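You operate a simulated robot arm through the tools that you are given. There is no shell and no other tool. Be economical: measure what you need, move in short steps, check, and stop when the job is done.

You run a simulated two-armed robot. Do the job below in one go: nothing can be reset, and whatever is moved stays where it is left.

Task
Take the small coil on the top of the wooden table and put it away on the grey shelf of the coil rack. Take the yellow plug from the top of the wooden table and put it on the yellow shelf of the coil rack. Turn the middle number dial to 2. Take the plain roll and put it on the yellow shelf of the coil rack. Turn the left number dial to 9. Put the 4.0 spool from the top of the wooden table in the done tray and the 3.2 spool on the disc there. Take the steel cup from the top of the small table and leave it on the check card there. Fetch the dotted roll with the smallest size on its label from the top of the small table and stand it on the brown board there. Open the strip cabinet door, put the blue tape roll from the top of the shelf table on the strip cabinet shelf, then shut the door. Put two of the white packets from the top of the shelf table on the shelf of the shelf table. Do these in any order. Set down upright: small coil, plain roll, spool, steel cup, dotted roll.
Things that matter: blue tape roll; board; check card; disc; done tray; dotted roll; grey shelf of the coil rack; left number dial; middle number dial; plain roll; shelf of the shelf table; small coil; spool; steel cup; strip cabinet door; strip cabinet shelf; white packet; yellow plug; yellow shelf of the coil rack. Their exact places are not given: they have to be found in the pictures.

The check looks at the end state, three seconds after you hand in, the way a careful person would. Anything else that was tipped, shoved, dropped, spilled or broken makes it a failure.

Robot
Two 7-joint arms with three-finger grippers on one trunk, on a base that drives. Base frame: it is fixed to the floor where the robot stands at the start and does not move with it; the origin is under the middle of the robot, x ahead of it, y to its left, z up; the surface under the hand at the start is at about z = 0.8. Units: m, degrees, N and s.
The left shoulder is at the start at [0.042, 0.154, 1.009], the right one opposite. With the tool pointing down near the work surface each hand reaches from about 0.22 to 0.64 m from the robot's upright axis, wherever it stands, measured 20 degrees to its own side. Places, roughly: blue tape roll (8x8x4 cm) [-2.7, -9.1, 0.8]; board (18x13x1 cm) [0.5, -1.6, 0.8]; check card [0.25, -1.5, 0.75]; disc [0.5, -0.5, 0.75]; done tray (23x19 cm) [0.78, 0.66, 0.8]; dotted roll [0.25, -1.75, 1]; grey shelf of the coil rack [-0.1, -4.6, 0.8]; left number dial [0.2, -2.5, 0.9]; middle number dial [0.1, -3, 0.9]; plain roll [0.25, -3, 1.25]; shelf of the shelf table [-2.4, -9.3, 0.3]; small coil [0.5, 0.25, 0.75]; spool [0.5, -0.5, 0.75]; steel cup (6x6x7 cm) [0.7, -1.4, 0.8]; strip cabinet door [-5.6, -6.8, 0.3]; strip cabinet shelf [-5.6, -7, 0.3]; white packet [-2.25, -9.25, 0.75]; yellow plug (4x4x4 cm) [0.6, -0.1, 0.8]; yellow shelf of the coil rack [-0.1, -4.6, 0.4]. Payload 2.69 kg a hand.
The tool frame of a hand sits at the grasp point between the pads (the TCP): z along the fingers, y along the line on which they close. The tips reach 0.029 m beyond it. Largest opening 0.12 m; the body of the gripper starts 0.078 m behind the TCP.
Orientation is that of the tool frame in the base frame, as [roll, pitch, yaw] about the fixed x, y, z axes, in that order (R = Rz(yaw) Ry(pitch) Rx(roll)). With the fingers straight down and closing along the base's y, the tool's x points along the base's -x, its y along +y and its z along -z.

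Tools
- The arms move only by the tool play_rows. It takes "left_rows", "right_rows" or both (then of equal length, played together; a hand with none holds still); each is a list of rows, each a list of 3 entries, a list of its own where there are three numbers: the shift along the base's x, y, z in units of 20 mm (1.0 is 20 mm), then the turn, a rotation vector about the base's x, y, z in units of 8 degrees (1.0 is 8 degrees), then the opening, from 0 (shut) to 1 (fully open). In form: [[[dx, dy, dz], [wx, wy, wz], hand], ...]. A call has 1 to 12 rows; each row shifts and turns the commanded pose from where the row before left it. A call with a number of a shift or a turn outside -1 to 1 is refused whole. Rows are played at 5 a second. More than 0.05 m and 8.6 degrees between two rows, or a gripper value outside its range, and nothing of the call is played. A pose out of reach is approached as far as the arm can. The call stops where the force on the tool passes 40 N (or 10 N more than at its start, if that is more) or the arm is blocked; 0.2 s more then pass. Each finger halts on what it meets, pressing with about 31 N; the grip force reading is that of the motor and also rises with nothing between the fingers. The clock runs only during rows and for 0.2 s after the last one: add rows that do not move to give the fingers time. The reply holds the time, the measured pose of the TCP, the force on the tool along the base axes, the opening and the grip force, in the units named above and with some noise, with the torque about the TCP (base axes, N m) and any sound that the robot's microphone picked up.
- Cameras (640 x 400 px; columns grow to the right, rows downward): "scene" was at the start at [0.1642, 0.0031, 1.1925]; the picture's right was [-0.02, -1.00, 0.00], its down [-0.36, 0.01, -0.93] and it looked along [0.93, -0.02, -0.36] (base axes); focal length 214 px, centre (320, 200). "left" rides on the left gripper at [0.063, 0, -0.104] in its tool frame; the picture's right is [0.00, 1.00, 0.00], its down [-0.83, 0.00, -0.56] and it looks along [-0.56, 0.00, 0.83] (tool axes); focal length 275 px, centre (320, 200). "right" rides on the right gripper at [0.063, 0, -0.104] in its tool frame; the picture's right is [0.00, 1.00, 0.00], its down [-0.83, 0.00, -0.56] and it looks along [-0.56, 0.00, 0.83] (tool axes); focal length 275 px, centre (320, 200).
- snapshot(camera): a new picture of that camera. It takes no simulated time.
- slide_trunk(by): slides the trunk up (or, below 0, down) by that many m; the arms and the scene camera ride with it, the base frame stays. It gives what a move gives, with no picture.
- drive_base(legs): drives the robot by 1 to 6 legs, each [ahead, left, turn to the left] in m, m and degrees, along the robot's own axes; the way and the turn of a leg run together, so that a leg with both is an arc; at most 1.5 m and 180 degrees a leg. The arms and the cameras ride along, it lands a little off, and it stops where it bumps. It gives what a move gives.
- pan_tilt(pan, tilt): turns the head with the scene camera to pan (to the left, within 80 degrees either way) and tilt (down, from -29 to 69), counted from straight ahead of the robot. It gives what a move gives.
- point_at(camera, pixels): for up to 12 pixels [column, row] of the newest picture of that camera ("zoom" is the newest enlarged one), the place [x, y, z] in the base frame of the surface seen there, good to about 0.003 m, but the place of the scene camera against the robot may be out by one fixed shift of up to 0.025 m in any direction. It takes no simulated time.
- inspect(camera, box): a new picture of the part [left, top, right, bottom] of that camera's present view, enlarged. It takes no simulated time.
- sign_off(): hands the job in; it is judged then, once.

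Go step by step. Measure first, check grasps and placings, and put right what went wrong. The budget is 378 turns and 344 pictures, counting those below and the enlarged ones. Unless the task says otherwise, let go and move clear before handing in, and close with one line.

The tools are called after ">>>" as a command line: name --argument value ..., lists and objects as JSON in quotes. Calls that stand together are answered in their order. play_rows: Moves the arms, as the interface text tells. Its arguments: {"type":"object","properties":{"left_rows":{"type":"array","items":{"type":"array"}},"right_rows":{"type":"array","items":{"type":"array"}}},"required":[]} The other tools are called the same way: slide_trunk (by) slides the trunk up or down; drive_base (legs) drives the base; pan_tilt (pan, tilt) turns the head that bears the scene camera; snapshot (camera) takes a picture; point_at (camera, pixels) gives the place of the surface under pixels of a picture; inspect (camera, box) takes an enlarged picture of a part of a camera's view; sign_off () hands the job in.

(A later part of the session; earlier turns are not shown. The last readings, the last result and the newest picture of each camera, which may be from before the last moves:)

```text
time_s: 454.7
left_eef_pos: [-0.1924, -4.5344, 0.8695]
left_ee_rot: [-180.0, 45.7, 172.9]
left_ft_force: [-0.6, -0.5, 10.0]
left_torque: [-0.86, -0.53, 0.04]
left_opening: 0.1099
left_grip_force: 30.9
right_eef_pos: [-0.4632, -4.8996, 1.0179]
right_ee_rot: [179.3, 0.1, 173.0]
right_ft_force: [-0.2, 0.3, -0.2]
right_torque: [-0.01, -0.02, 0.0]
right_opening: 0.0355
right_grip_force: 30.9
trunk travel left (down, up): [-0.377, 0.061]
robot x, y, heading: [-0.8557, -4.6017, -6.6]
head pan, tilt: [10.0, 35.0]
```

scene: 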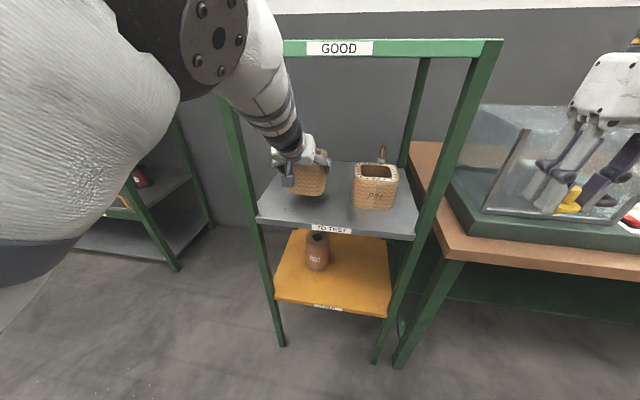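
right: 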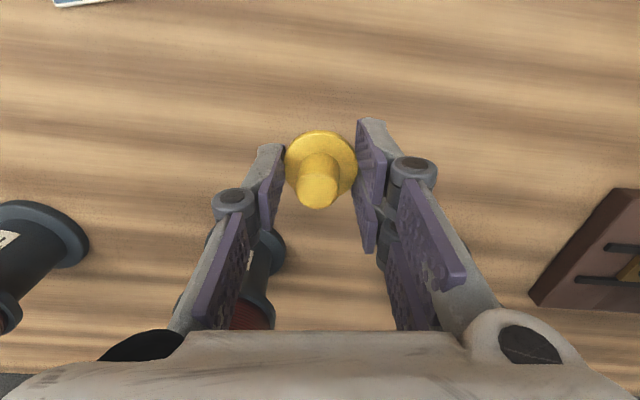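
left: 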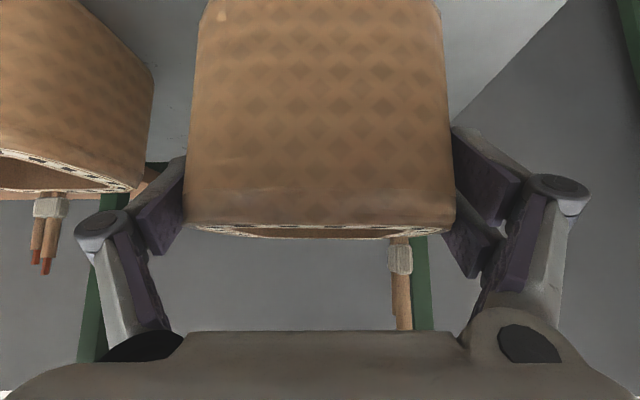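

Contact. Open fully and retreat along the tool axis.

>>> play_rows --left_rows '[[[0, 0, 0], [0, 0, 0], 0.96], [[0, 0, 0], [0, 0, 0], 1], [[0, 0, 0], [0, 0, 0], 1], [[-0.5, 0.06, 0.5], [0, 0, 0], 1], [[-0.7, 0.085, 0.7], [0, 0, 0], 1], [[-0.7, 0.085, 0.7], [0, 0, 0], 1], [[-0.7, 0.085, 0.7], [0, 0, 0], 1], [[-0.7, 0.085, 0.7], [0, 0, 0], 1], [[0, 0, 0], [0, 0, 0], 1]]'

>>> snapshot --camera "left"

>>> snapshot --camera "scene"

```text
time_s: 456.7
left_eef_pos: [-0.2476, -4.5301, 0.9208]
left_ee_rot: [-179.3, 47.0, 173.2]
left_ft_force: [0.6, 1.3, 0.6]
left_torque: [0.0, 0.03, -0.01]
left_opening: 0.12
left_grip_force: 0.2
left hand out of reach, approached as far as the arm can: row 8
right_eef_pos: [-0.4625, -4.9002, 1.0178]
right_ee_rot: [179.3, 0.0, 172.8]
right_ft_force: [-0.2, 0.2, -1.1]
right_torque: [0.02, 0.01, 0.01]
right_opening: 0.0351
right_grip_force: 30.8
trunk travel left (down, up): [-0.377, 0.061]
robot x, y, heading: [-0.8548, -4.6025, -7.0]
head pan, tilt: [10.0, 35.0]
```

```text
195 pictures are left
```

left: 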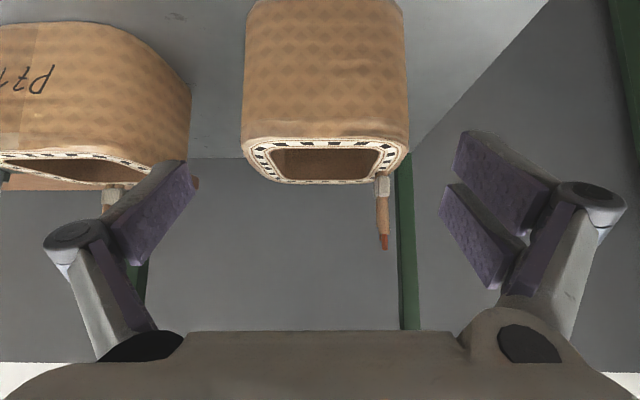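

```text
194 pictures are left
```

scene: 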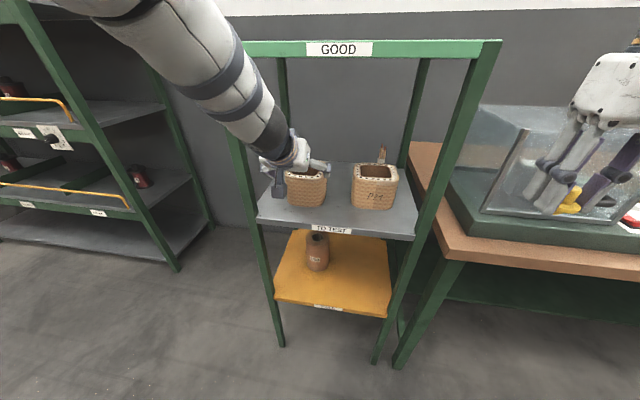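

Coil stands on the grey shelf. Back off 0.45; then tilt the right hand 45° and extend it, and lower the trunk for the yellow shelf.

>>> drive_base --legs '[[-0.45, 0, 0]]'

>>> play_rows --right_rows '[[[0.8, -0.1, -0.5], [-0.12, -0.99, 0], 0.1], [[0.8, -0.1, -0.5], [-0.12, -0.99, 0], 0.1], [[0.8, -0.1, -0.5], [-0.12, -0.99, 0], 0.1], [[0.8, -0.1, -0.5], [-0.12, -0.99, 0], 0.1], [[0.8, -0.1, -0.5], [-0.12, -0.99, 0], 0.1], [[0.8, -0.1, -0.5], [0, 0, 0], 0.1], [[0.8, -0.1, -0.5], [0, 0, 0], 0.1], [[0, 0, 0], [0, 0, 0], 0.1]]'

>>> slide_trunk --by -0.15

>>> snapshot --camera "scene"

```text
time_s: 459.4
left_eef_pos: [-0.6907, -4.4784, 0.9201]
left_ee_rot: [-179.2, 46.9, 172.8]
left_ft_force: [0.1, -0.3, 0.1]
left_torque: [0.0, 0.01, -0.02]
left_opening: 0.1198
left_grip_force: 0.1
right_eef_pos: [-0.9077, -4.8483, 1.0189]
right_ee_rot: [179.4, 0.0, 172.5]
right_ft_force: [-0.3, 0.0, -0.3]
right_torque: [-0.01, -0.02, 0.02]
right_opening: 0.0349
right_grip_force: 30.7
trunk travel left (down, up): [-0.377, 0.061]
robot x, y, heading: [-1.297, -4.548, -7.1]
head pan, tilt: [10.0, 35.0]
```

```text
time_s: 461.2
left_eef_pos: [-0.6911, -4.4789, 0.9204]
left_ee_rot: [-179.2, 46.8, 172.8]
left_ft_force: [-1.2, 0.0, -0.1]
left_torque: [0.05, 0.0, 0.0]
left_opening: 0.1201
left_grip_force: 0.0
right_eef_pos: [-0.7957, -4.8613, 0.9487]
right_ee_rot: [178.7, 39.9, 172.3]
right_ft_force: [1.4, 0.1, 0.0]
right_torque: [0.02, 0.01, -0.03]
right_opening: 0.0352
right_grip_force: 31.1
trunk travel left (down, up): [-0.377, 0.061]
robot x, y, heading: [-1.3004, -4.5465, -7.4]
head pan, tilt: [10.0, 35.0]
```

```text
time_s: 463.0
left_eef_pos: [-0.691, -4.4781, 0.7697]
left_ee_rot: [-179.3, 47.0, 172.8]
left_ft_force: [0.4, -0.3, -0.5]
left_torque: [0.0, -0.03, 0.0]
left_opening: 0.1199
left_grip_force: 0.0
right_eef_pos: [-0.7966, -4.8608, 0.7995]
right_ee_rot: [178.9, 39.9, 172.4]
right_ft_force: [-0.4, -0.7, -0.2]
right_torque: [0.01, -0.02, 0.0]
right_opening: 0.035
right_grip_force: 30.9
trunk travel left (down, up): [-0.227, 0.211]
robot x, y, heading: [-1.2992, -4.5475, -7.3]
head pan, tilt: [10.0, 35.0]
```

```text
193 pictures are left
```

scene: 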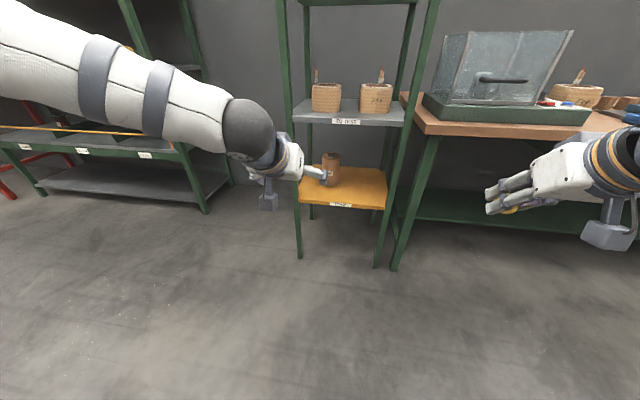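

>>> slide_trunk --by -0.15

>>> play_rows --right_rows '[[[0.5, -0.1, -1], [0, 0, 0], 0.1], [[0.5, -0.1, -1], [0, 0, 0], 0.1], [[0.5, -0.1, -1], [0, 0, 0], 0.1], [[0.5, -0.1, -1], [0, 0, 0], 0.1], [[0.5, -0.1, -1], [0, 0, 0], 0.1], [[0.5, -0.1, -1], [0, 0, 0], 0.1], [[0, 0, -1], [0, 0, 0], 0.1], [[0, 0, 0], [0, 0, 0], 0.1]]'

>>> snapshot --camera "right"

```text
time_s: 464.7
left_eef_pos: [-0.6903, -4.4776, 0.6205]
left_ee_rot: [-179.3, 47.0, 172.8]
left_ft_force: [-0.7, 0.4, 1.1]
left_torque: [-0.01, 0.0, 0.01]
left_opening: 0.1202
left_grip_force: 0.1
right_eef_pos: [-0.7954, -4.8621, 0.6483]
right_ee_rot: [178.8, 40.0, 172.3]
right_ft_force: [0.0, -0.1, 0.4]
right_torque: [0.02, -0.03, 0.01]
right_opening: 0.0351
right_grip_force: 30.9
trunk travel left (down, up): [-0.077, 0.361]
robot x, y, heading: [-1.3002, -4.5499, -6.9]
head pan, tilt: [10.0, 35.0]
```

```text
time_s: 466.5
left_eef_pos: [-0.6907, -4.4775, 0.6193]
left_ee_rot: [-179.3, 46.8, 172.8]
left_ft_force: [0.7, -0.7, -0.4]
left_torque: [-0.03, -0.01, -0.02]
left_opening: 0.1201
left_grip_force: 0.0
right_eef_pos: [-0.7357, -4.8728, 0.5063]
right_ee_rot: [178.8, 40.0, 172.4]
right_ft_force: [0.5, 0.2, -0.6]
right_torque: [0.01, 0.01, -0.02]
right_opening: 0.035
right_grip_force: 31.3
trunk travel left (down, up): [-0.077, 0.361]
robot x, y, heading: [-1.2962, -4.546, -7.2]
head pan, tilt: [10.0, 35.0]
```

```text
192 pictures are left
```

right: 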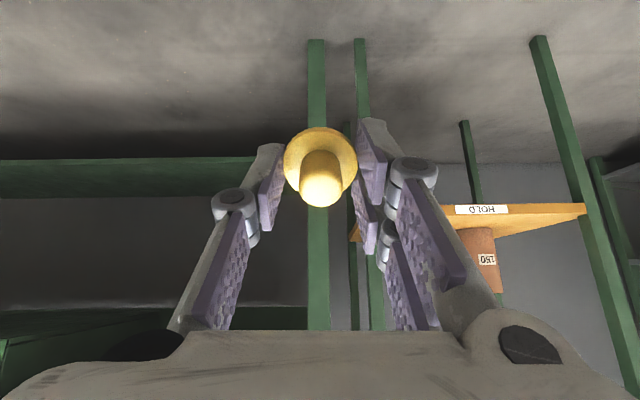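

Left hand would come near the rack's left post; move it outwards and back first.

>>> play_rows --left_rows '[[[-0.5, 1, 0.5], [0, 0, 0], 0.5], [[-0.5, 1, 0.5], [0, 0, 0], 0.5], [[-0.5, 1, 0.5], [0, 0, 0], 0.5], [[-0.5, 1, 0.5], [0, 0, 0], 0.5], [[-0.5, 1, 0.5], [0, 0, 0], 0.5], [[-0.5, 1, 0.5], [0, 0, 0], 0.5], [[-0.5, 1, 0], [0, 0, 0], 0.5], [[-0.5, 1, 0], [0, 0, 0], 0.5], [[-0.5, 0, 0], [0, 0, 0], 0.5]]'

```text
time_s: 468.5
left_eef_pos: [-0.7811, -4.318, 0.6807]
left_ee_rot: [-179.2, 46.9, 172.7]
left_ft_force: [0.4, 0.5, 0.7]
left_torque: [0.0, 0.01, 0.02]
left_opening: 0.06
left_grip_force: 0.0
right_eef_pos: [-0.7365, -4.874, 0.5068]
right_ee_rot: [178.9, 39.9, 172.4]
right_ft_force: [-0.3, -0.4, -0.2]
right_torque: [-0.05, -0.02, -0.01]
right_opening: 0.035
right_grip_force: 31.6
trunk travel left (down, up): [-0.077, 0.361]
robot x, y, heading: [-1.2971, -4.5483, -7.3]
head pan, tilt: [10.0, 35.0]
```

>>> drive_base --legs '[[0, 0.245, 0], [0.3, 0, 0]]'

>>> snapshot --camera "right"

>>> snapshot --camera "scene"

```text
time_s: 472.7
left_eef_pos: [-0.4542, -4.111, 0.6801]
left_ee_rot: [-179.2, 46.9, 172.7]
left_ft_force: [0.5, -0.2, 0.2]
left_torque: [-0.01, 0.02, 0.0]
left_opening: 0.0599
left_grip_force: 0.1
right_eef_pos: [-0.4098, -4.6673, 0.5066]
right_ee_rot: [178.7, 40.0, 172.3]
right_ft_force: [0.1, 0.4, -0.9]
right_torque: [0.0, -0.01, 0.01]
right_opening: 0.0352
right_grip_force: 30.5
trunk travel left (down, up): [-0.077, 0.361]
robot x, y, heading: [-0.9721, -4.3436, -7.2]
head pan, tilt: [10.0, 35.0]
```

```text
191 pictures are left
```

right: 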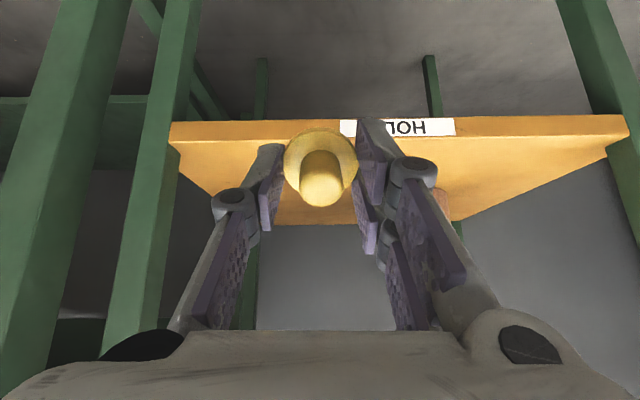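

```text
190 pictures are left
```

scene: 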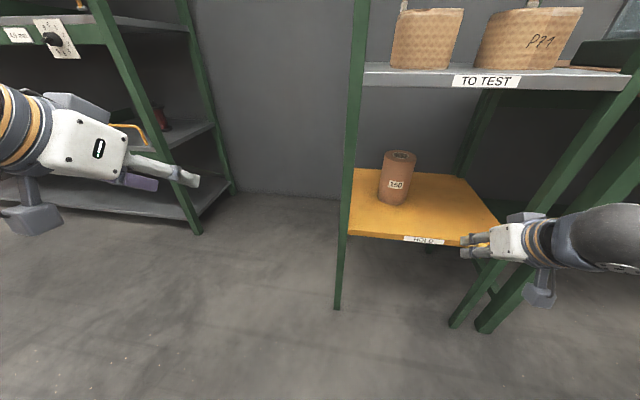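

Path fine; shift 3 cm left for post clearance and drive in 0.18.

>>> drive_base --legs '[[0.17, 0.028, 0]]'

>>> play_rows --right_rows '[[[0, 0, -1], [0, 0, 0], 0.1], [[0, 0, -0.5], [0, 0, 0], 0.1], [[0, 0, 0], [0, 0, 0], 0.1]]'

>>> snapshot --camera "right"

>>> snapshot --camera "scene"

```text
time_s: 474.1
left_eef_pos: [-0.2829, -4.1032, 0.68]
left_ee_rot: [-179.2, 46.9, 172.9]
left_ft_force: [0.4, 0.1, -0.7]
left_torque: [-0.06, 0.02, 0.01]
left_opening: 0.06
left_grip_force: 0.1
right_eef_pos: [-0.2391, -4.6592, 0.5074]
right_ee_rot: [178.8, 39.7, 172.4]
right_ft_force: [0.3, 0.0, -0.3]
right_torque: [-0.01, -0.01, -0.01]
right_opening: 0.0352
right_grip_force: 30.4
trunk travel left (down, up): [-0.077, 0.361]
robot x, y, heading: [-0.8029, -4.3355, -6.7]
head pan, tilt: [10.0, 35.0]
```

```text
time_s: 474.9
left_eef_pos: [-0.2835, -4.1026, 0.6793]
left_ee_rot: [-179.2, 46.9, 172.8]
left_ft_force: [0.5, -0.4, 0.0]
left_torque: [-0.01, 0.0, -0.01]
left_opening: 0.0601
left_grip_force: 0.0
right_eef_pos: [-0.2377, -4.66, 0.4767]
right_ee_rot: [178.7, 40.0, 172.3]
right_ft_force: [-0.1, 0.4, -0.1]
right_torque: [0.01, 0.04, 0.0]
right_opening: 0.0356
right_grip_force: 30.6
trunk travel left (down, up): [-0.077, 0.361]
robot x, y, heading: [-0.8005, -4.3328, -7.0]
head pan, tilt: [10.0, 35.0]
```

```text
189 pictures are left
```

right: 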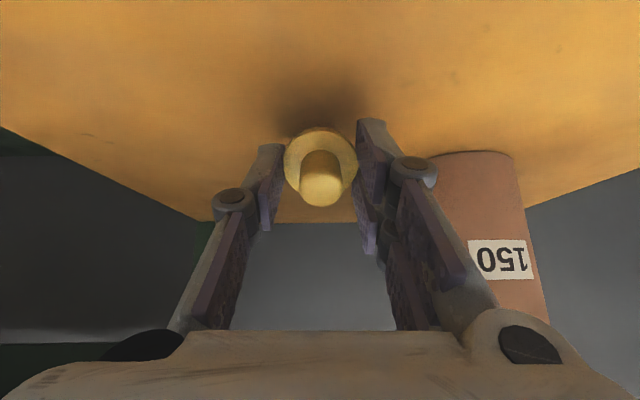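

```text
188 pictures are left
```

scene: 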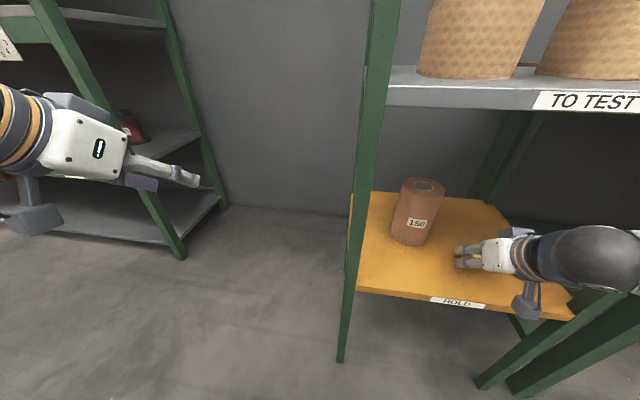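

>>> play_rows --right_rows '[[[0, 0, -0.2], [0, 0, 0], 0.1], [[0, 0, -0.15], [0, 0, 0], 0.1], [[0, 0, 0], [0, 0, 0], 0.1]]'

```text
time_s: 475.7
left_eef_pos: [-0.2833, -4.1035, 0.6792]
left_ee_rot: [-179.2, 46.9, 172.7]
left_ft_force: [-0.4, -0.6, 0.0]
left_torque: [-0.01, 0.01, 0.0]
left_opening: 0.0599
left_grip_force: 0.0
right_eef_pos: [-0.2374, -4.6604, 0.47]
right_ee_rot: [178.9, 39.8, 172.4]
right_ft_force: [-0.4, -0.5, -0.1]
right_torque: [-0.05, 0.02, 0.02]
right_opening: 0.0349
right_grip_force: 31.3
trunk travel left (down, up): [-0.077, 0.361]
robot x, y, heading: [-0.8057, -4.3312, -6.7]
head pan, tilt: [10.0, 35.0]
```

>>> play_rows --right_rows '[[[0, 0, -0.15], [0, 0, 0], 0.1], [[0, 0, -0.1], [0, 0, 0], 0.1], [[0, 0, 0], [0, 0, 0], 0.1]]'

```text
time_s: 476.5
left_eef_pos: [-0.284, -4.1029, 0.6801]
left_ee_rot: [-179.2, 46.8, 172.9]
left_ft_force: [0.3, -0.5, 0.1]
left_torque: [-0.01, 0.02, -0.02]
left_opening: 0.0599
left_grip_force: 0.1
right_eef_pos: [-0.2379, -4.6602, 0.4655]
right_ee_rot: [178.7, 40.0, 172.5]
right_ft_force: [-0.6, -0.2, 2.3]
right_torque: [0.1, 0.0, -0.05]
right_opening: 0.0353
right_grip_force: 30.5
trunk travel left (down, up): [-0.077, 0.361]
robot x, y, heading: [-0.8032, -4.3341, -6.9]
head pan, tilt: [10.0, 35.0]
```

Touching. Open slowly.

>>> play_rows --right_rows '[[[0, 0, 0], [0, 0, 0], 0.33], [[0, 0, 0], [0, 0, 0], 0.4], [[0, 0, 0], [0, 0, 0], 0.5], [[0, 0, 0], [0, 0, 0], 0.5], [[0, 0, 0], [0, 0, 0], 0.5]]'

>>> snapshot --camera "right"

```text
time_s: 477.7
left_eef_pos: [-0.2829, -4.1038, 0.6806]
left_ee_rot: [-179.1, 47.0, 172.8]
left_ft_force: [0.0, 1.0, -0.1]
left_torque: [-0.02, 0.01, 0.01]
left_opening: 0.06
left_grip_force: 0.1
right_eef_pos: [-0.2382, -4.6594, 0.4645]
right_ee_rot: [178.8, 39.9, 172.4]
right_ft_force: [0.0, -0.3, 0.5]
right_torque: [-0.01, 0.02, -0.01]
right_opening: 0.06
right_grip_force: 0.1
trunk travel left (down, up): [-0.077, 0.361]
robot x, y, heading: [-0.7994, -4.3369, -6.9]
head pan, tilt: [10.0, 35.0]
```

```text
187 pictures are left
```

right: 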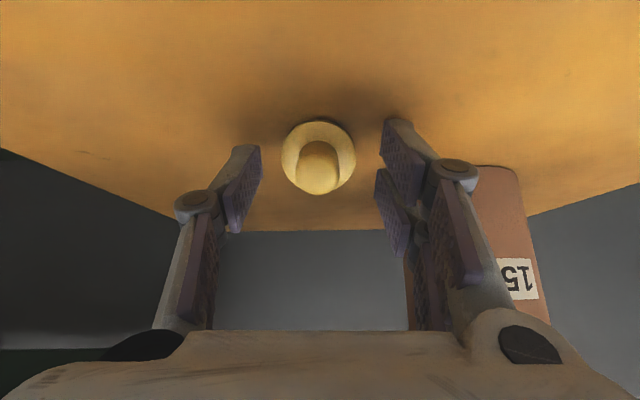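

>>> inspect --camera "right" --box '[250, 90, 400, 230]'

>>> point_at --camera "right" --pixels '[[319, 175], [319, 125], [319, 195], [285, 155], [352, 155], [319, 110]]'

```text
2.86 times, centred on (325, 160) of right
```

zoom: 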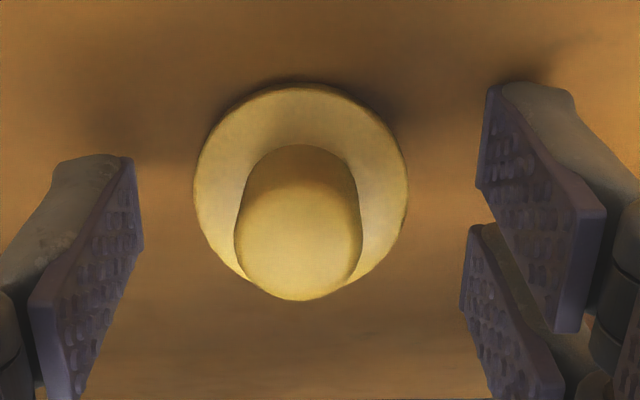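

```text
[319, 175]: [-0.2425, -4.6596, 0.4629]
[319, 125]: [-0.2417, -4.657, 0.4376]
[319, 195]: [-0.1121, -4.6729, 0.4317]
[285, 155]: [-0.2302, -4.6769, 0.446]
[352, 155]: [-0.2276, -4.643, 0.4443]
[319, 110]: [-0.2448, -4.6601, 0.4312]
```

>>> play_rows --right_rows '[[[0, 0, 0], [0, 0, 0], 0.6], [[0, 0, 0], [0, 0, 0], 0.6], [[0, 0, 0], [0, 0, 0], 0.6], [[0, 0, 0], [0, 0, 0], 0.6]]'

>>> inspect --camera "right" --box '[250, 90, 400, 230]'

>>> point_at --camera "zoom" --pixels '[[300, 260], [300, 120], [210, 190], [395, 190], [320, 100]]'

```text
time_s: 478.7
left_eef_pos: [-0.2836, -4.1027, 0.6798]
left_ee_rot: [-179.2, 46.9, 172.8]
left_ft_force: [-0.1, 0.5, 0.5]
left_torque: [0.04, 0.0, -0.02]
left_opening: 0.06
left_grip_force: 0.1
right_eef_pos: [-0.2381, -4.6595, 0.4651]
right_ee_rot: [178.8, 39.9, 172.4]
right_ft_force: [0.7, 0.6, 0.0]
right_torque: [0.0, 0.01, 0.04]
right_opening: 0.0721
right_grip_force: 0.1
trunk travel left (down, up): [-0.077, 0.361]
robot x, y, heading: [-0.8015, -4.3345, -7.0]
head pan, tilt: [10.0, 35.0]
```

```text
2.86 times, centred on (325, 160) of right
```

zoom: 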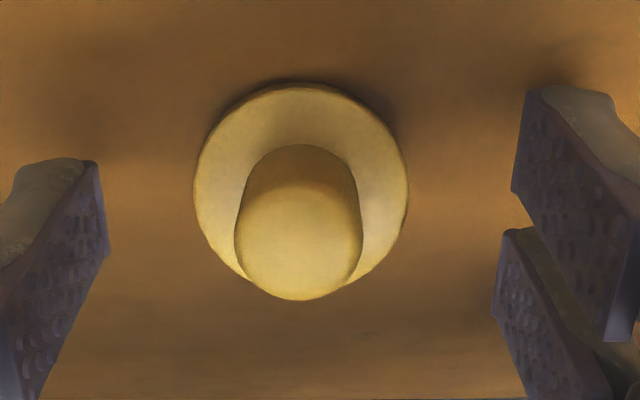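

```text
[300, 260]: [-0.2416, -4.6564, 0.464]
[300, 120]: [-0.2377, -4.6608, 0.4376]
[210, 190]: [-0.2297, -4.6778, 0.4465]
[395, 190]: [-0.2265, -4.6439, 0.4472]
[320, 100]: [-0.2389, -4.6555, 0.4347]
```

The plug rests stably on its flange and tail on the yellow shelf. Back straight out.

>>> drive_base --legs '[[-0.45, 0, 0]]'

>>> inspect --camera "scene" --box '[260, 60, 520, 260]'

```text
time_s: 481.4
left_eef_pos: [-0.7252, -4.0498, 0.68]
left_ee_rot: [-179.2, 46.8, 172.4]
left_ft_force: [0.0, -0.7, 0.4]
left_torque: [0.02, 0.01, 0.0]
left_opening: 0.0599
left_grip_force: 0.0
right_eef_pos: [-0.6843, -4.6067, 0.4649]
right_ee_rot: [178.8, 39.9, 172.1]
right_ft_force: [-0.1, 0.4, 0.0]
right_torque: [0.03, -0.01, -0.03]
right_opening: 0.072
right_grip_force: 0.1
trunk travel left (down, up): [-0.077, 0.361]
robot x, y, heading: [-1.24, -4.2757, -7.3]
head pan, tilt: [10.0, 35.0]
```

```text
2.00 times, centred on (390, 160) of scene
```

zoom: 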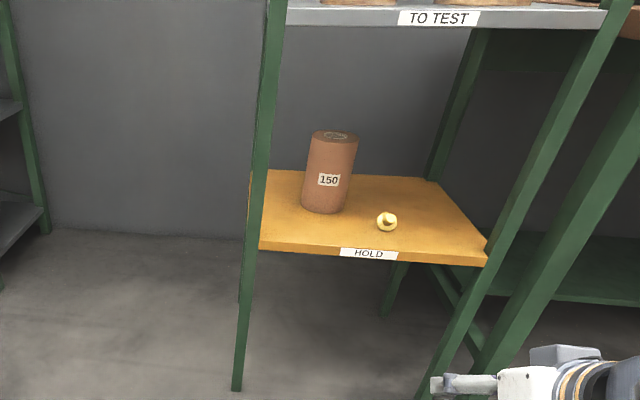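

Coil rack done. Raise the trunk, set hands vertical, and look down the hall.

>>> slide_trunk --by 0.3

>>> play_rows --left_rows '[[[0, -0.5, 0.8], [0.12, 0.99, 0], 0.5], [[0, -0.5, 0.8], [0.12, 0.99, 0], 0.5], [[0, -0.5, 0.8], [0.12, 0.99, 0], 0.5], [[0, -0.5, 0.5], [0.12, 0.99, 0], 0.5], [[0, -0.5, 0], [0.12, 0.99, 0], 0.5], [[-0.5, 0, 0], [0.1, 0.85, 0], 0.5], [[-0.5, 0, 0], [0, 0, 0], 0.5], [[-0.5, 0, 0], [0, 0, 0], 0.5]]' --right_rows '[[[0, 0, 1], [0.12, 0.99, 0], 0.5], [[0, 0, 1], [0.12, 0.99, 0], 0.5], [[0, 0, 1], [0.12, 0.99, 0], 0.5], [[0, 0, 1], [0.12, 0.99, 0], 0.5], [[0, 0, 1], [0.12, 0.99, 0], 0.5], [[-0.5, 0, 1], [0, 0, 0], 0.5], [[-0.5, 0, 1], [0, 0, 0], 0.5], [[-0.5, 0, 1], [0, 0, 0], 0.5]]'

>>> drive_base --legs '[[-0.2, 0, 0], [0, 0, -90]]'

>>> pan_tilt --pan 0 --tilt 15

>>> snapshot --camera "scene"

```text
time_s: 484.4
left_eef_pos: [-0.7265, -4.0507, 0.9797]
left_ee_rot: [-179.2, 46.9, 172.4]
left_ft_force: [0.2, 0.6, 0.3]
left_torque: [-0.01, 0.01, -0.02]
left_opening: 0.0599
left_grip_force: 0.0
right_eef_pos: [-0.6829, -4.6069, 0.7637]
right_ee_rot: [178.9, 39.7, 172.1]
right_ft_force: [-0.3, -0.4, 0.4]
right_torque: [0.03, 0.0, 0.01]
right_opening: 0.0718
right_grip_force: 0.1
trunk travel left (down, up): [-0.377, 0.061]
robot x, y, heading: [-1.2438, -4.2782, -7.6]
head pan, tilt: [10.0, 35.0]
```

```text
time_s: 486.2
left_eef_pos: [-0.7561, -4.0991, 1.0376]
left_ee_rot: [-178.8, 0.2, 172.6]
left_ft_force: [-0.4, -0.4, 0.2]
left_torque: [-0.01, -0.04, 0.01]
left_opening: 0.0601
left_grip_force: 0.0
right_eef_pos: [-0.7115, -4.6084, 0.9216]
right_ee_rot: [179.4, 0.1, 172.3]
right_ft_force: [-0.4, 0.8, 1.0]
right_torque: [0.0, -0.03, -0.01]
right_opening: 0.06
right_grip_force: 0.0
right hand out of reach, approached as far as the arm can: row 5
trunk travel left (down, up): [-0.377, 0.061]
robot x, y, heading: [-1.244, -4.2789, -6.9]
head pan, tilt: [10.0, 35.0]
```

```text
time_s: 491.6
left_eef_pos: [-1.2573, -4.7388, 1.0382]
left_ee_rot: [-178.8, 0.1, 83.6]
left_ft_force: [-0.2, -0.5, -0.7]
left_torque: [0.03, 0.01, 0.02]
left_opening: 0.0601
left_grip_force: 0.0
right_eef_pos: [-1.7669, -4.7925, 0.921]
right_ee_rot: [179.4, 0.0, 83.2]
right_ft_force: [-0.4, -0.2, 0.3]
right_torque: [-0.02, 0.02, 0.01]
right_opening: 0.0601
right_grip_force: 0.1
trunk travel left (down, up): [-0.377, 0.061]
robot x, y, heading: [-1.4448, -4.2517, -96.2]
head pan, tilt: [10.0, 35.0]
```

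```text
time_s: 492.5
left_eef_pos: [-1.2588, -4.7394, 1.0393]
left_ee_rot: [-178.8, 0.1, 83.6]
left_ft_force: [-0.3, 0.5, 0.1]
left_torque: [-0.01, -0.02, 0.0]
left_opening: 0.06
left_grip_force: 0.1
right_eef_pos: [-1.7659, -4.7913, 0.9216]
right_ee_rot: [179.5, 0.0, 83.2]
right_ft_force: [-0.3, -0.2, 0.1]
right_torque: [0.01, 0.0, -0.01]
right_opening: 0.0601
right_grip_force: 0.1
trunk travel left (down, up): [-0.377, 0.061]
robot x, y, heading: [-1.4434, -4.253, -96.6]
head pan, tilt: [0.0, 15.0]
```

```text
183 pictures are left
```

scene: 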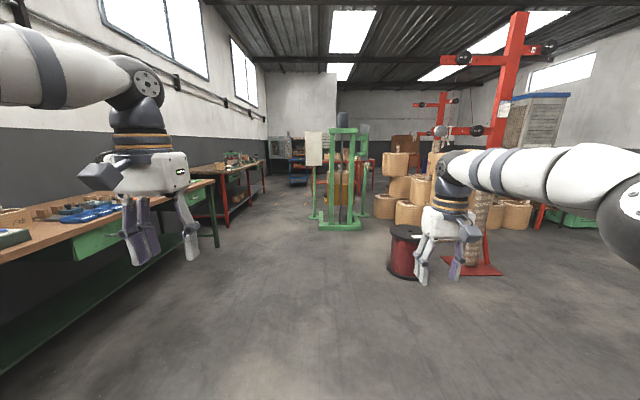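

>>> point_at --camera "scene" --pixels '[[320, 215], [340, 228], [300, 180], [285, 165], [375, 180], [405, 265], [500, 270], [225, 225], [440, 215], [310, 165]]'

>>> inspect --camera "scene" --box '[240, 110, 420, 240]'

```text
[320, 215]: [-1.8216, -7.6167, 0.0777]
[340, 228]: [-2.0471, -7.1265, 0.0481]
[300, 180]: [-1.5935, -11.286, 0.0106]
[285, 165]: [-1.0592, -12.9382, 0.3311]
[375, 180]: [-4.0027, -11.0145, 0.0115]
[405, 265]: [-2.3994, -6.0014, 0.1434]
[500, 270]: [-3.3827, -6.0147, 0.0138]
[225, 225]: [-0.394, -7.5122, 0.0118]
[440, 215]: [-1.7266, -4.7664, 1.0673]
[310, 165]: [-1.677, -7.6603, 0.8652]
```

```text
3.08 times, centred on (330, 175) of scene
```

zoom: 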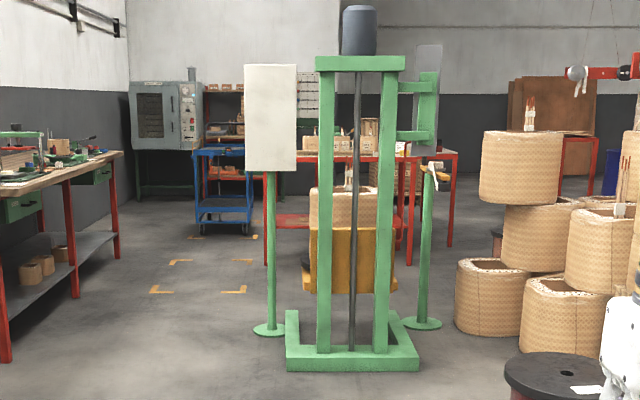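

The shelf table is behind the green machine. Drive along x≈−1.05 past it.

>>> drive_base --legs '[[0, 0, 6.6], [1.48, 0.2, 0], [1.48, 0.19, 0], [1.1, 0, 0]]'

>>> snapshot --camera "scene"

```text
time_s: 512.6
left_eef_pos: [-0.8553, -8.7805, 1.0383]
left_ee_rot: [-178.9, 0.2, 89.3]
left_ft_force: [-0.2, 0.2, 0.4]
left_torque: [0.01, 0.0, 0.01]
left_opening: 0.06
left_grip_force: 0.1
right_eef_pos: [-1.3562, -8.8836, 0.9218]
right_ee_rot: [179.5, -0.1, 88.9]
right_ft_force: [0.9, -0.4, -0.7]
right_torque: [-0.02, 0.03, 0.0]
right_opening: 0.0598
right_grip_force: 0.0
trunk travel left (down, up): [-0.377, 0.061]
robot x, y, heading: [-1.0933, -8.3144, -91.0]
head pan, tilt: [0.0, 15.0]
```

```text
181 pictures are left
```

scene: 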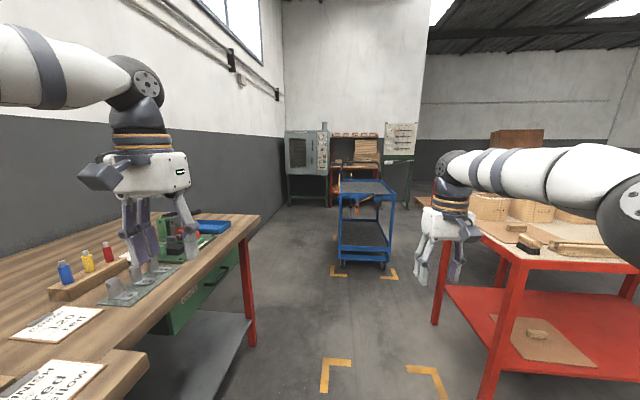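

>>> point_at --camera "scene" --pixels '[[500, 262], [445, 290], [635, 270], [495, 385], [445, 315], [535, 250], [540, 335], [580, 245], [480, 228], [260, 345]]'

>>> drive_base --legs '[[0, 0, -45]]'

>>> pan_tilt --pan 0 --tilt 30

>>> snapshot --camera "scene"

```text
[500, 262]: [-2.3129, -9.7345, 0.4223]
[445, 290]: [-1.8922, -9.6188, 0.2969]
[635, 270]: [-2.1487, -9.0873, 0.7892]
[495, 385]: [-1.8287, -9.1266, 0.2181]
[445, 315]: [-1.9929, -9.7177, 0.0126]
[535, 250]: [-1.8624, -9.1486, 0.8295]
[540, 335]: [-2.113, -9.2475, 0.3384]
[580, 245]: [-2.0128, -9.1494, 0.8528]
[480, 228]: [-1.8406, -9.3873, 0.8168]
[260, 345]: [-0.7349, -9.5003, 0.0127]
```

```text
time_s: 515.1
left_eef_pos: [-1.2494, -8.8102, 1.038]
left_ee_rot: [-178.9, 0.1, 44.7]
left_ft_force: [0.2, 0.4, -0.2]
left_torque: [0.02, 0.01, -0.04]
left_opening: 0.0598
left_grip_force: 0.0
right_eef_pos: [-1.6788, -8.5315, 0.9227]
right_ee_rot: [179.5, 0.0, 44.3]
right_ft_force: [-0.3, -0.2, -0.3]
right_torque: [0.01, 0.01, -0.01]
right_opening: 0.0602
right_grip_force: 0.0
trunk travel left (down, up): [-0.377, 0.061]
robot x, y, heading: [-1.0846, -8.3115, -135.2]
head pan, tilt: [0.0, 15.0]
```

```text
time_s: 515.9
left_eef_pos: [-1.2504, -8.8104, 1.0374]
left_ee_rot: [-178.8, 0.2, 44.7]
left_ft_force: [-0.1, -0.1, 0.3]
left_torque: [0.02, -0.01, 0.02]
left_opening: 0.0604
left_grip_force: 0.0
right_eef_pos: [-1.6778, -8.5327, 0.9208]
right_ee_rot: [179.4, 0.0, 44.3]
right_ft_force: [-0.1, -1.7, 1.0]
right_torque: [-0.01, 0.02, 0.0]
right_opening: 0.0598
right_grip_force: 0.0
trunk travel left (down, up): [-0.377, 0.061]
robot x, y, heading: [-1.0862, -8.3136, -135.5]
head pan, tilt: [0.0, 30.0]
```

```text
180 pictures are left
```

scene: 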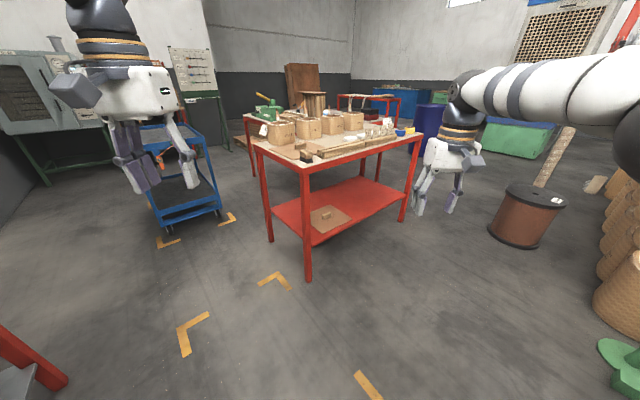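

>>> inspect --camera "scene" --box '[230, 80, 440, 240]'

>>> point_at --camera "scene" --pixels '[[302, 170], [418, 137], [245, 120], [308, 240], [405, 195], [325, 215], [385, 125], [400, 133], [320, 152], [310, 275], [385, 195], [355, 200]]'

```text
2.50 times, centred on (335, 160) of scene
```

zoom: 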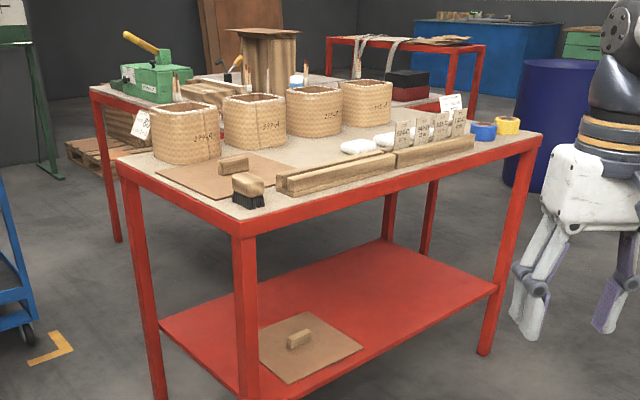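

```text
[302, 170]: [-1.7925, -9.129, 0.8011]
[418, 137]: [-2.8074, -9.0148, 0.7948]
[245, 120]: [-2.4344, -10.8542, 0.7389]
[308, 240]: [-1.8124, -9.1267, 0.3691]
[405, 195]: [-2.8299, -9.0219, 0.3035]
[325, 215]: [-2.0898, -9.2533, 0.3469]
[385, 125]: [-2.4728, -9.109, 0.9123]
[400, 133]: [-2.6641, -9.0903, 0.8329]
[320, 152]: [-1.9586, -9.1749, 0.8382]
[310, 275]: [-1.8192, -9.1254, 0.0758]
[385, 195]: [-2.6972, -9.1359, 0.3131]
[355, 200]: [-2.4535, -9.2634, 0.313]
```

Table front faces heading ≈ −96°. Drive round to its front.

>>> drive_base --legs '[[0, 0, 39], [0.1, 0, 0], [0, -1.25, 0]]'

>>> pan_tilt --pan 0 --tilt 45

>>> snapshot --camera "scene"

```text
time_s: 528.3
left_eef_pos: [-2.1671, -8.7555, 1.0394]
left_ee_rot: [-178.8, 0.3, 83.0]
left_ft_force: [0.1, 0.0, 0.3]
left_torque: [-0.02, -0.01, -0.01]
left_opening: 0.0601
left_grip_force: 0.1
right_eef_pos: [-2.6765, -8.8018, 0.9217]
right_ee_rot: [179.6, 0.0, 82.5]
right_ft_force: [-0.8, -0.2, 0.3]
right_torque: [-0.02, 0.04, -0.02]
right_opening: 0.0602
right_grip_force: 0.0
trunk travel left (down, up): [-0.377, 0.061]
robot x, y, heading: [-2.3449, -8.2671, -96.9]
head pan, tilt: [0.0, 30.0]
```

```text
time_s: 529.1
left_eef_pos: [-2.1674, -8.7546, 1.0378]
left_ee_rot: [-178.8, 0.1, 83.0]
left_ft_force: [-0.3, -1.3, 0.1]
left_torque: [0.0, 0.0, 0.01]
left_opening: 0.0601
left_grip_force: 0.1
right_eef_pos: [-2.6756, -8.8026, 0.9215]
right_ee_rot: [179.5, -0.1, 82.6]
right_ft_force: [0.3, 0.1, 0.0]
right_torque: [0.01, -0.03, -0.01]
right_opening: 0.0601
right_grip_force: 0.1
trunk travel left (down, up): [-0.377, 0.061]
robot x, y, heading: [-2.3463, -8.2681, -97.3]
head pan, tilt: [0.0, 45.0]
```

```text
178 pictures are left
```

scene: 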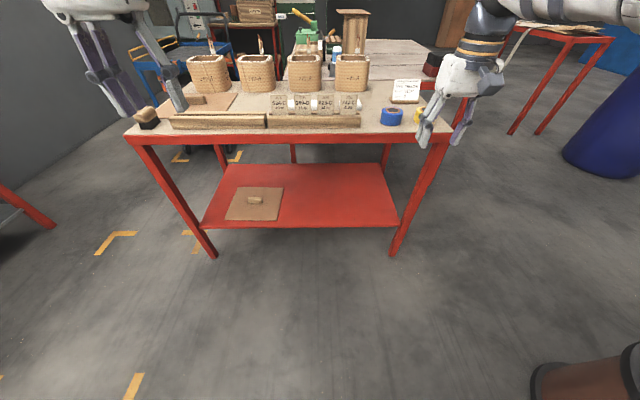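

>>> inspect --camera "scene" --box '[240, 70, 450, 150]'

>>> point_at --camera "scene" --pixels '[[282, 108], [303, 108], [325, 108], [348, 105], [391, 110], [391, 118], [310, 122], [405, 92], [420, 117], [300, 180], [340, 200], [225, 122]]'

>>> snapshot --camera "left"

>>> snapshot --camera "right"

```text
3.05 times, centred on (345, 110) of scene
```

zoom: 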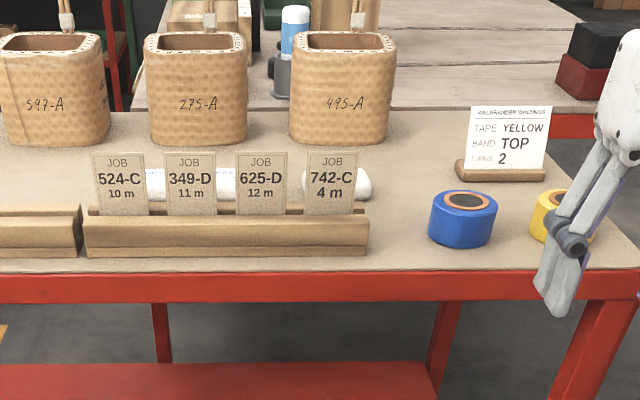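

```text
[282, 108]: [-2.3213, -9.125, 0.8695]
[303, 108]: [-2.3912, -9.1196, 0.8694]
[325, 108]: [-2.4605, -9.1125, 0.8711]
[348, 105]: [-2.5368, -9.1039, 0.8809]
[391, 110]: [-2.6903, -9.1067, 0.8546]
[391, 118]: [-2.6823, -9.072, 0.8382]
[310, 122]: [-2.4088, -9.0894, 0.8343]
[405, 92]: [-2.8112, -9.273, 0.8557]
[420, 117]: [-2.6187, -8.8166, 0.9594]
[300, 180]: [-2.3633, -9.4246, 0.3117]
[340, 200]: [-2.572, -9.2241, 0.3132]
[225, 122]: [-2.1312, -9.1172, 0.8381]
```

```text
176 pictures are left
```

left: 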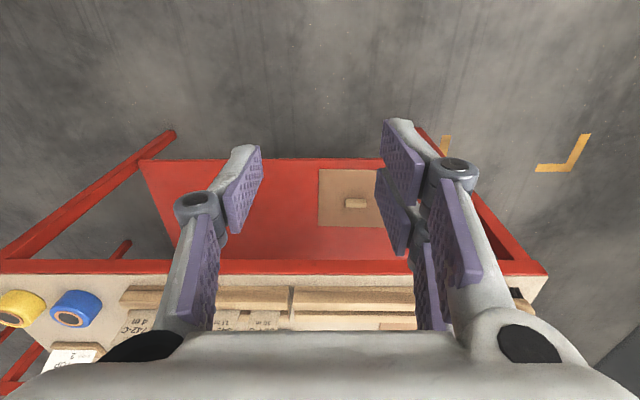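

```text
175 pictures are left
```

right: 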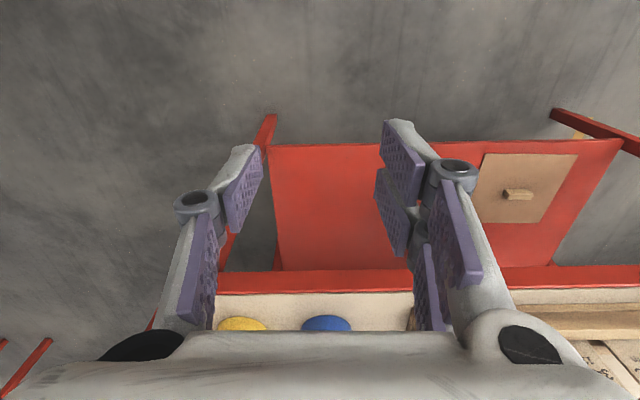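

Packets lie behind the job-card holder. Raise the right hand and move closer to view from above.

>>> play_rows --right_rows '[[[0, 0, 1], [0, 0, 0], 0.6], [[0, 0, 1], [0, 0, 0], 0.6], [[0, 0, 1], [0, 0, 0], 0.6], [[0, 0, 1], [0, 0, 0], 0.6], [[0, 0, 1], [0, 0, 0], 0.6], [[0, 0, 1], [0, 0, 0], 0.6]]' --left_rows '[[[0, 0, 0], [0, 0, 0], 0.6], [[0, 0, 0], [0, 0, 0], 0.6], [[0, 0, 0], [0, 0, 0], 0.6], [[0, 0, 0], [0, 0, 0], 0.6], [[0, 0, 0], [0, 0, 0], 0.6], [[0, 0, 0], [0, 0, 0], 0.6]]'

>>> drive_base --legs '[[0.36, -0.1, 0]]'

>>> snapshot --camera "left"

>>> snapshot --camera "right"

```text
time_s: 530.5
left_eef_pos: [-2.1677, -8.7554, 1.0377]
left_ee_rot: [-178.8, 0.3, 83.0]
left_ft_force: [-0.2, 0.0, -0.4]
left_torque: [-0.02, 0.02, 0.0]
left_opening: 0.0718
left_grip_force: 0.0
right_eef_pos: [-2.6649, -8.7781, 1.0356]
right_ee_rot: [179.5, 0.1, 82.6]
right_ft_force: [-0.3, 0.5, -0.1]
right_torque: [0.0, -0.01, -0.02]
right_opening: 0.0721
right_grip_force: 0.0
right hand out of reach, approached as far as the arm can: row 3, 4, 5, 6
trunk travel left (down, up): [-0.377, 0.061]
robot x, y, heading: [-2.349, -8.2622, -97.2]
head pan, tilt: [0.0, 45.0]
```

```text
time_s: 532.8
left_eef_pos: [-2.3132, -9.0971, 1.0379]
left_ee_rot: [-178.8, 0.1, 83.0]
left_ft_force: [0.1, 0.5, -0.6]
left_torque: [0.02, 0.02, 0.0]
left_opening: 0.072
left_grip_force: 0.0
right_eef_pos: [-2.8108, -9.1203, 1.0358]
right_ee_rot: [179.3, 0.0, 82.6]
right_ft_force: [-0.1, 0.3, -0.5]
right_torque: [0.03, 0.01, -0.03]
right_opening: 0.0723
right_grip_force: 0.1
trunk travel left (down, up): [-0.377, 0.061]
robot x, y, heading: [-2.4918, -8.6096, -97.4]
head pan, tilt: [0.0, 45.0]
```

```text
174 pictures are left
```

left: 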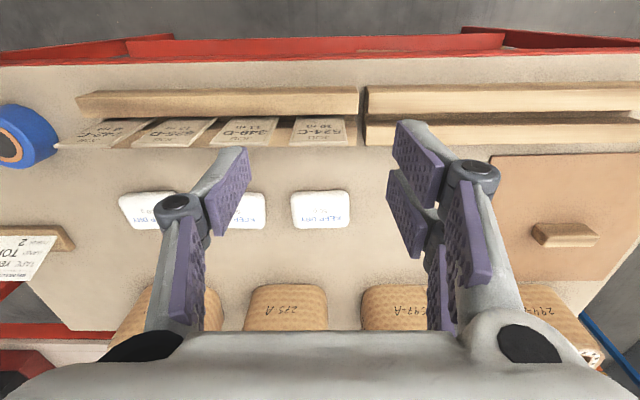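

```text
173 pictures are left
```

right: 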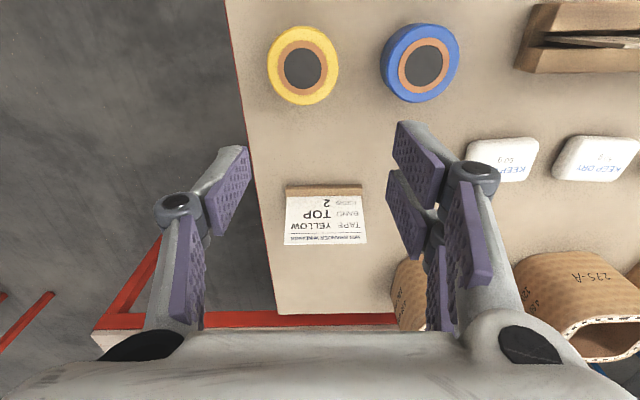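

Three white packets at (322,210), (240,210) and one more left. Measure two of them and the blue tape.

>>> point_at --camera "left" --pixels '[[293, 195], [350, 195], [293, 226], [350, 226], [322, 210], [264, 195], [264, 226], [250, 210], [322, 245], [322, 130], [290, 290], [322, 147]]'

>>> point_at --camera "right" --pixels '[[382, 60], [458, 65], [420, 27], [415, 100], [420, 62], [480, 165], [530, 165], [505, 140], [600, 160], [340, 60], [440, 150]]'

>>> inspect --camera "left" --box '[110, 90, 370, 250]'

```text
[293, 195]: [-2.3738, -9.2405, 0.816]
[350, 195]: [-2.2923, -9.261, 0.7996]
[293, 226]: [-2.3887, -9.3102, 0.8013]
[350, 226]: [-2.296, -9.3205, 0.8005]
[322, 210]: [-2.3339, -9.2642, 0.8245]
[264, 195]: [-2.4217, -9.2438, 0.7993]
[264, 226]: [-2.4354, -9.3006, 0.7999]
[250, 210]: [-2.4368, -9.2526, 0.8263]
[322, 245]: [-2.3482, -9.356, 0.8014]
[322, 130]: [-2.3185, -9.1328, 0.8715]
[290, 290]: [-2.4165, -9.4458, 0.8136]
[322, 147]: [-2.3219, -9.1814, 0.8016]
```

```text
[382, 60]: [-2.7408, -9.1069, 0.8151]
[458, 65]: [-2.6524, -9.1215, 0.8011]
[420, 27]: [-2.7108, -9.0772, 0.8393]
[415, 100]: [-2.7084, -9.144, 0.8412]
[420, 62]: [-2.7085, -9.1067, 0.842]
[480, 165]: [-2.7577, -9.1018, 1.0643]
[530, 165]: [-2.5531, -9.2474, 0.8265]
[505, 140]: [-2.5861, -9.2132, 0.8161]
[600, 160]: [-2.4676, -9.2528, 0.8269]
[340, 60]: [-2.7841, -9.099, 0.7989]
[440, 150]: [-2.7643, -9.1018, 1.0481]
```

```text
2.46 times, centred on (240, 170) of left
```

zoom: 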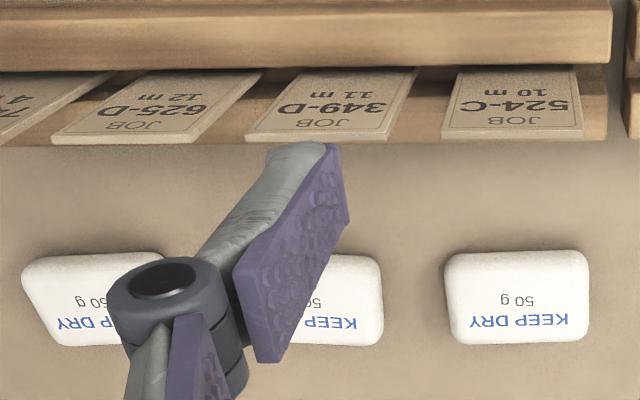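

Packet A ≈ (−2.335,−9.271), C ≈ (−2.565,−9.24), tops z 0.826. Drive slightly ahead and left so both are in reach.

>>> drive_base --legs '[[0.08, 0.12, 0]]'

>>> snapshot --camera "left"

>>> snapshot --camera "right"

```text
time_s: 534.4
left_eef_pos: [-2.2034, -9.1916, 1.0385]
left_ee_rot: [-178.8, 0.2, 82.8]
left_ft_force: [0.2, 1.1, -0.4]
left_torque: [-0.01, 0.03, 0.04]
left_opening: 0.0721
left_grip_force: 0.0
right_eef_pos: [-2.7027, -9.2135, 1.0358]
right_ee_rot: [179.5, 0.0, 82.5]
right_ft_force: [-0.3, 0.2, -0.2]
right_torque: [0.02, 0.01, 0.02]
right_opening: 0.0719
right_grip_force: 0.1
trunk travel left (down, up): [-0.377, 0.061]
robot x, y, heading: [-2.3856, -8.7058, -97.1]
head pan, tilt: [0.0, 45.0]
```

```text
171 pictures are left
```

left: 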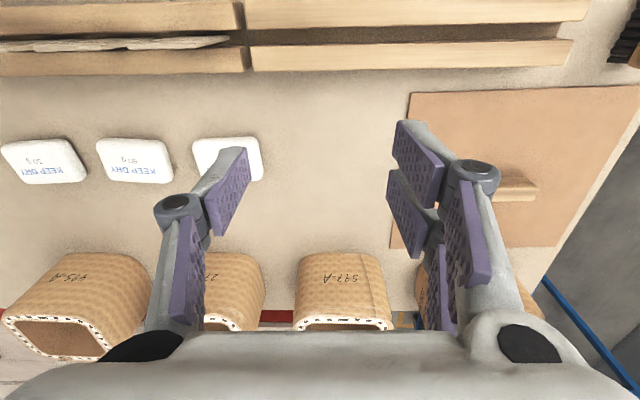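

```text
170 pictures are left
```

right: 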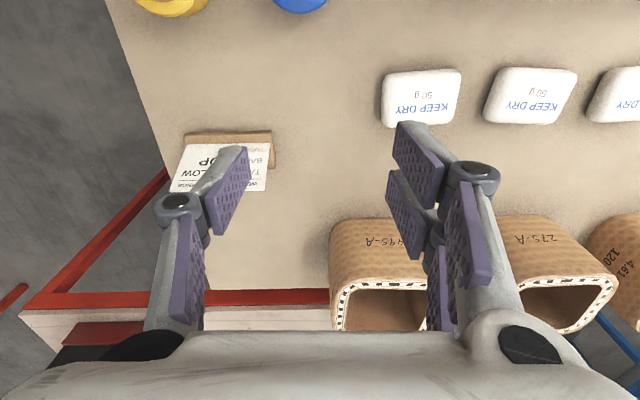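

>>> point_at --camera "right" --pixels '[[386, 98], [455, 92], [425, 73], [418, 120], [420, 97], [377, 100], [466, 95]]'

>>> point_at --camera "left" --pixels '[[195, 160], [258, 155], [222, 140], [225, 150], [240, 165], [105, 160], [165, 160], [135, 140], [140, 180]]'

```text
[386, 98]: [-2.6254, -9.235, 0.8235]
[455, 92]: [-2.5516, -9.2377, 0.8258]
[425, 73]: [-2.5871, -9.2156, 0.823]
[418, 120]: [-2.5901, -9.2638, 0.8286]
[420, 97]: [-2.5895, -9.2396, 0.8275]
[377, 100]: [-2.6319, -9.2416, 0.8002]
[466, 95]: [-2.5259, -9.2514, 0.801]
```

```text
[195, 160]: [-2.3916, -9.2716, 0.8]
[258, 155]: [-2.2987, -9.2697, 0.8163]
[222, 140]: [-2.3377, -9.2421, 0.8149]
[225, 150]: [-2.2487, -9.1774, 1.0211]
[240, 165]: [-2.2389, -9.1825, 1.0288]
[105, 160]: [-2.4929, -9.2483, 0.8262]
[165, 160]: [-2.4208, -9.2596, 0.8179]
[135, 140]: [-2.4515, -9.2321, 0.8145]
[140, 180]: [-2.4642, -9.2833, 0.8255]
```

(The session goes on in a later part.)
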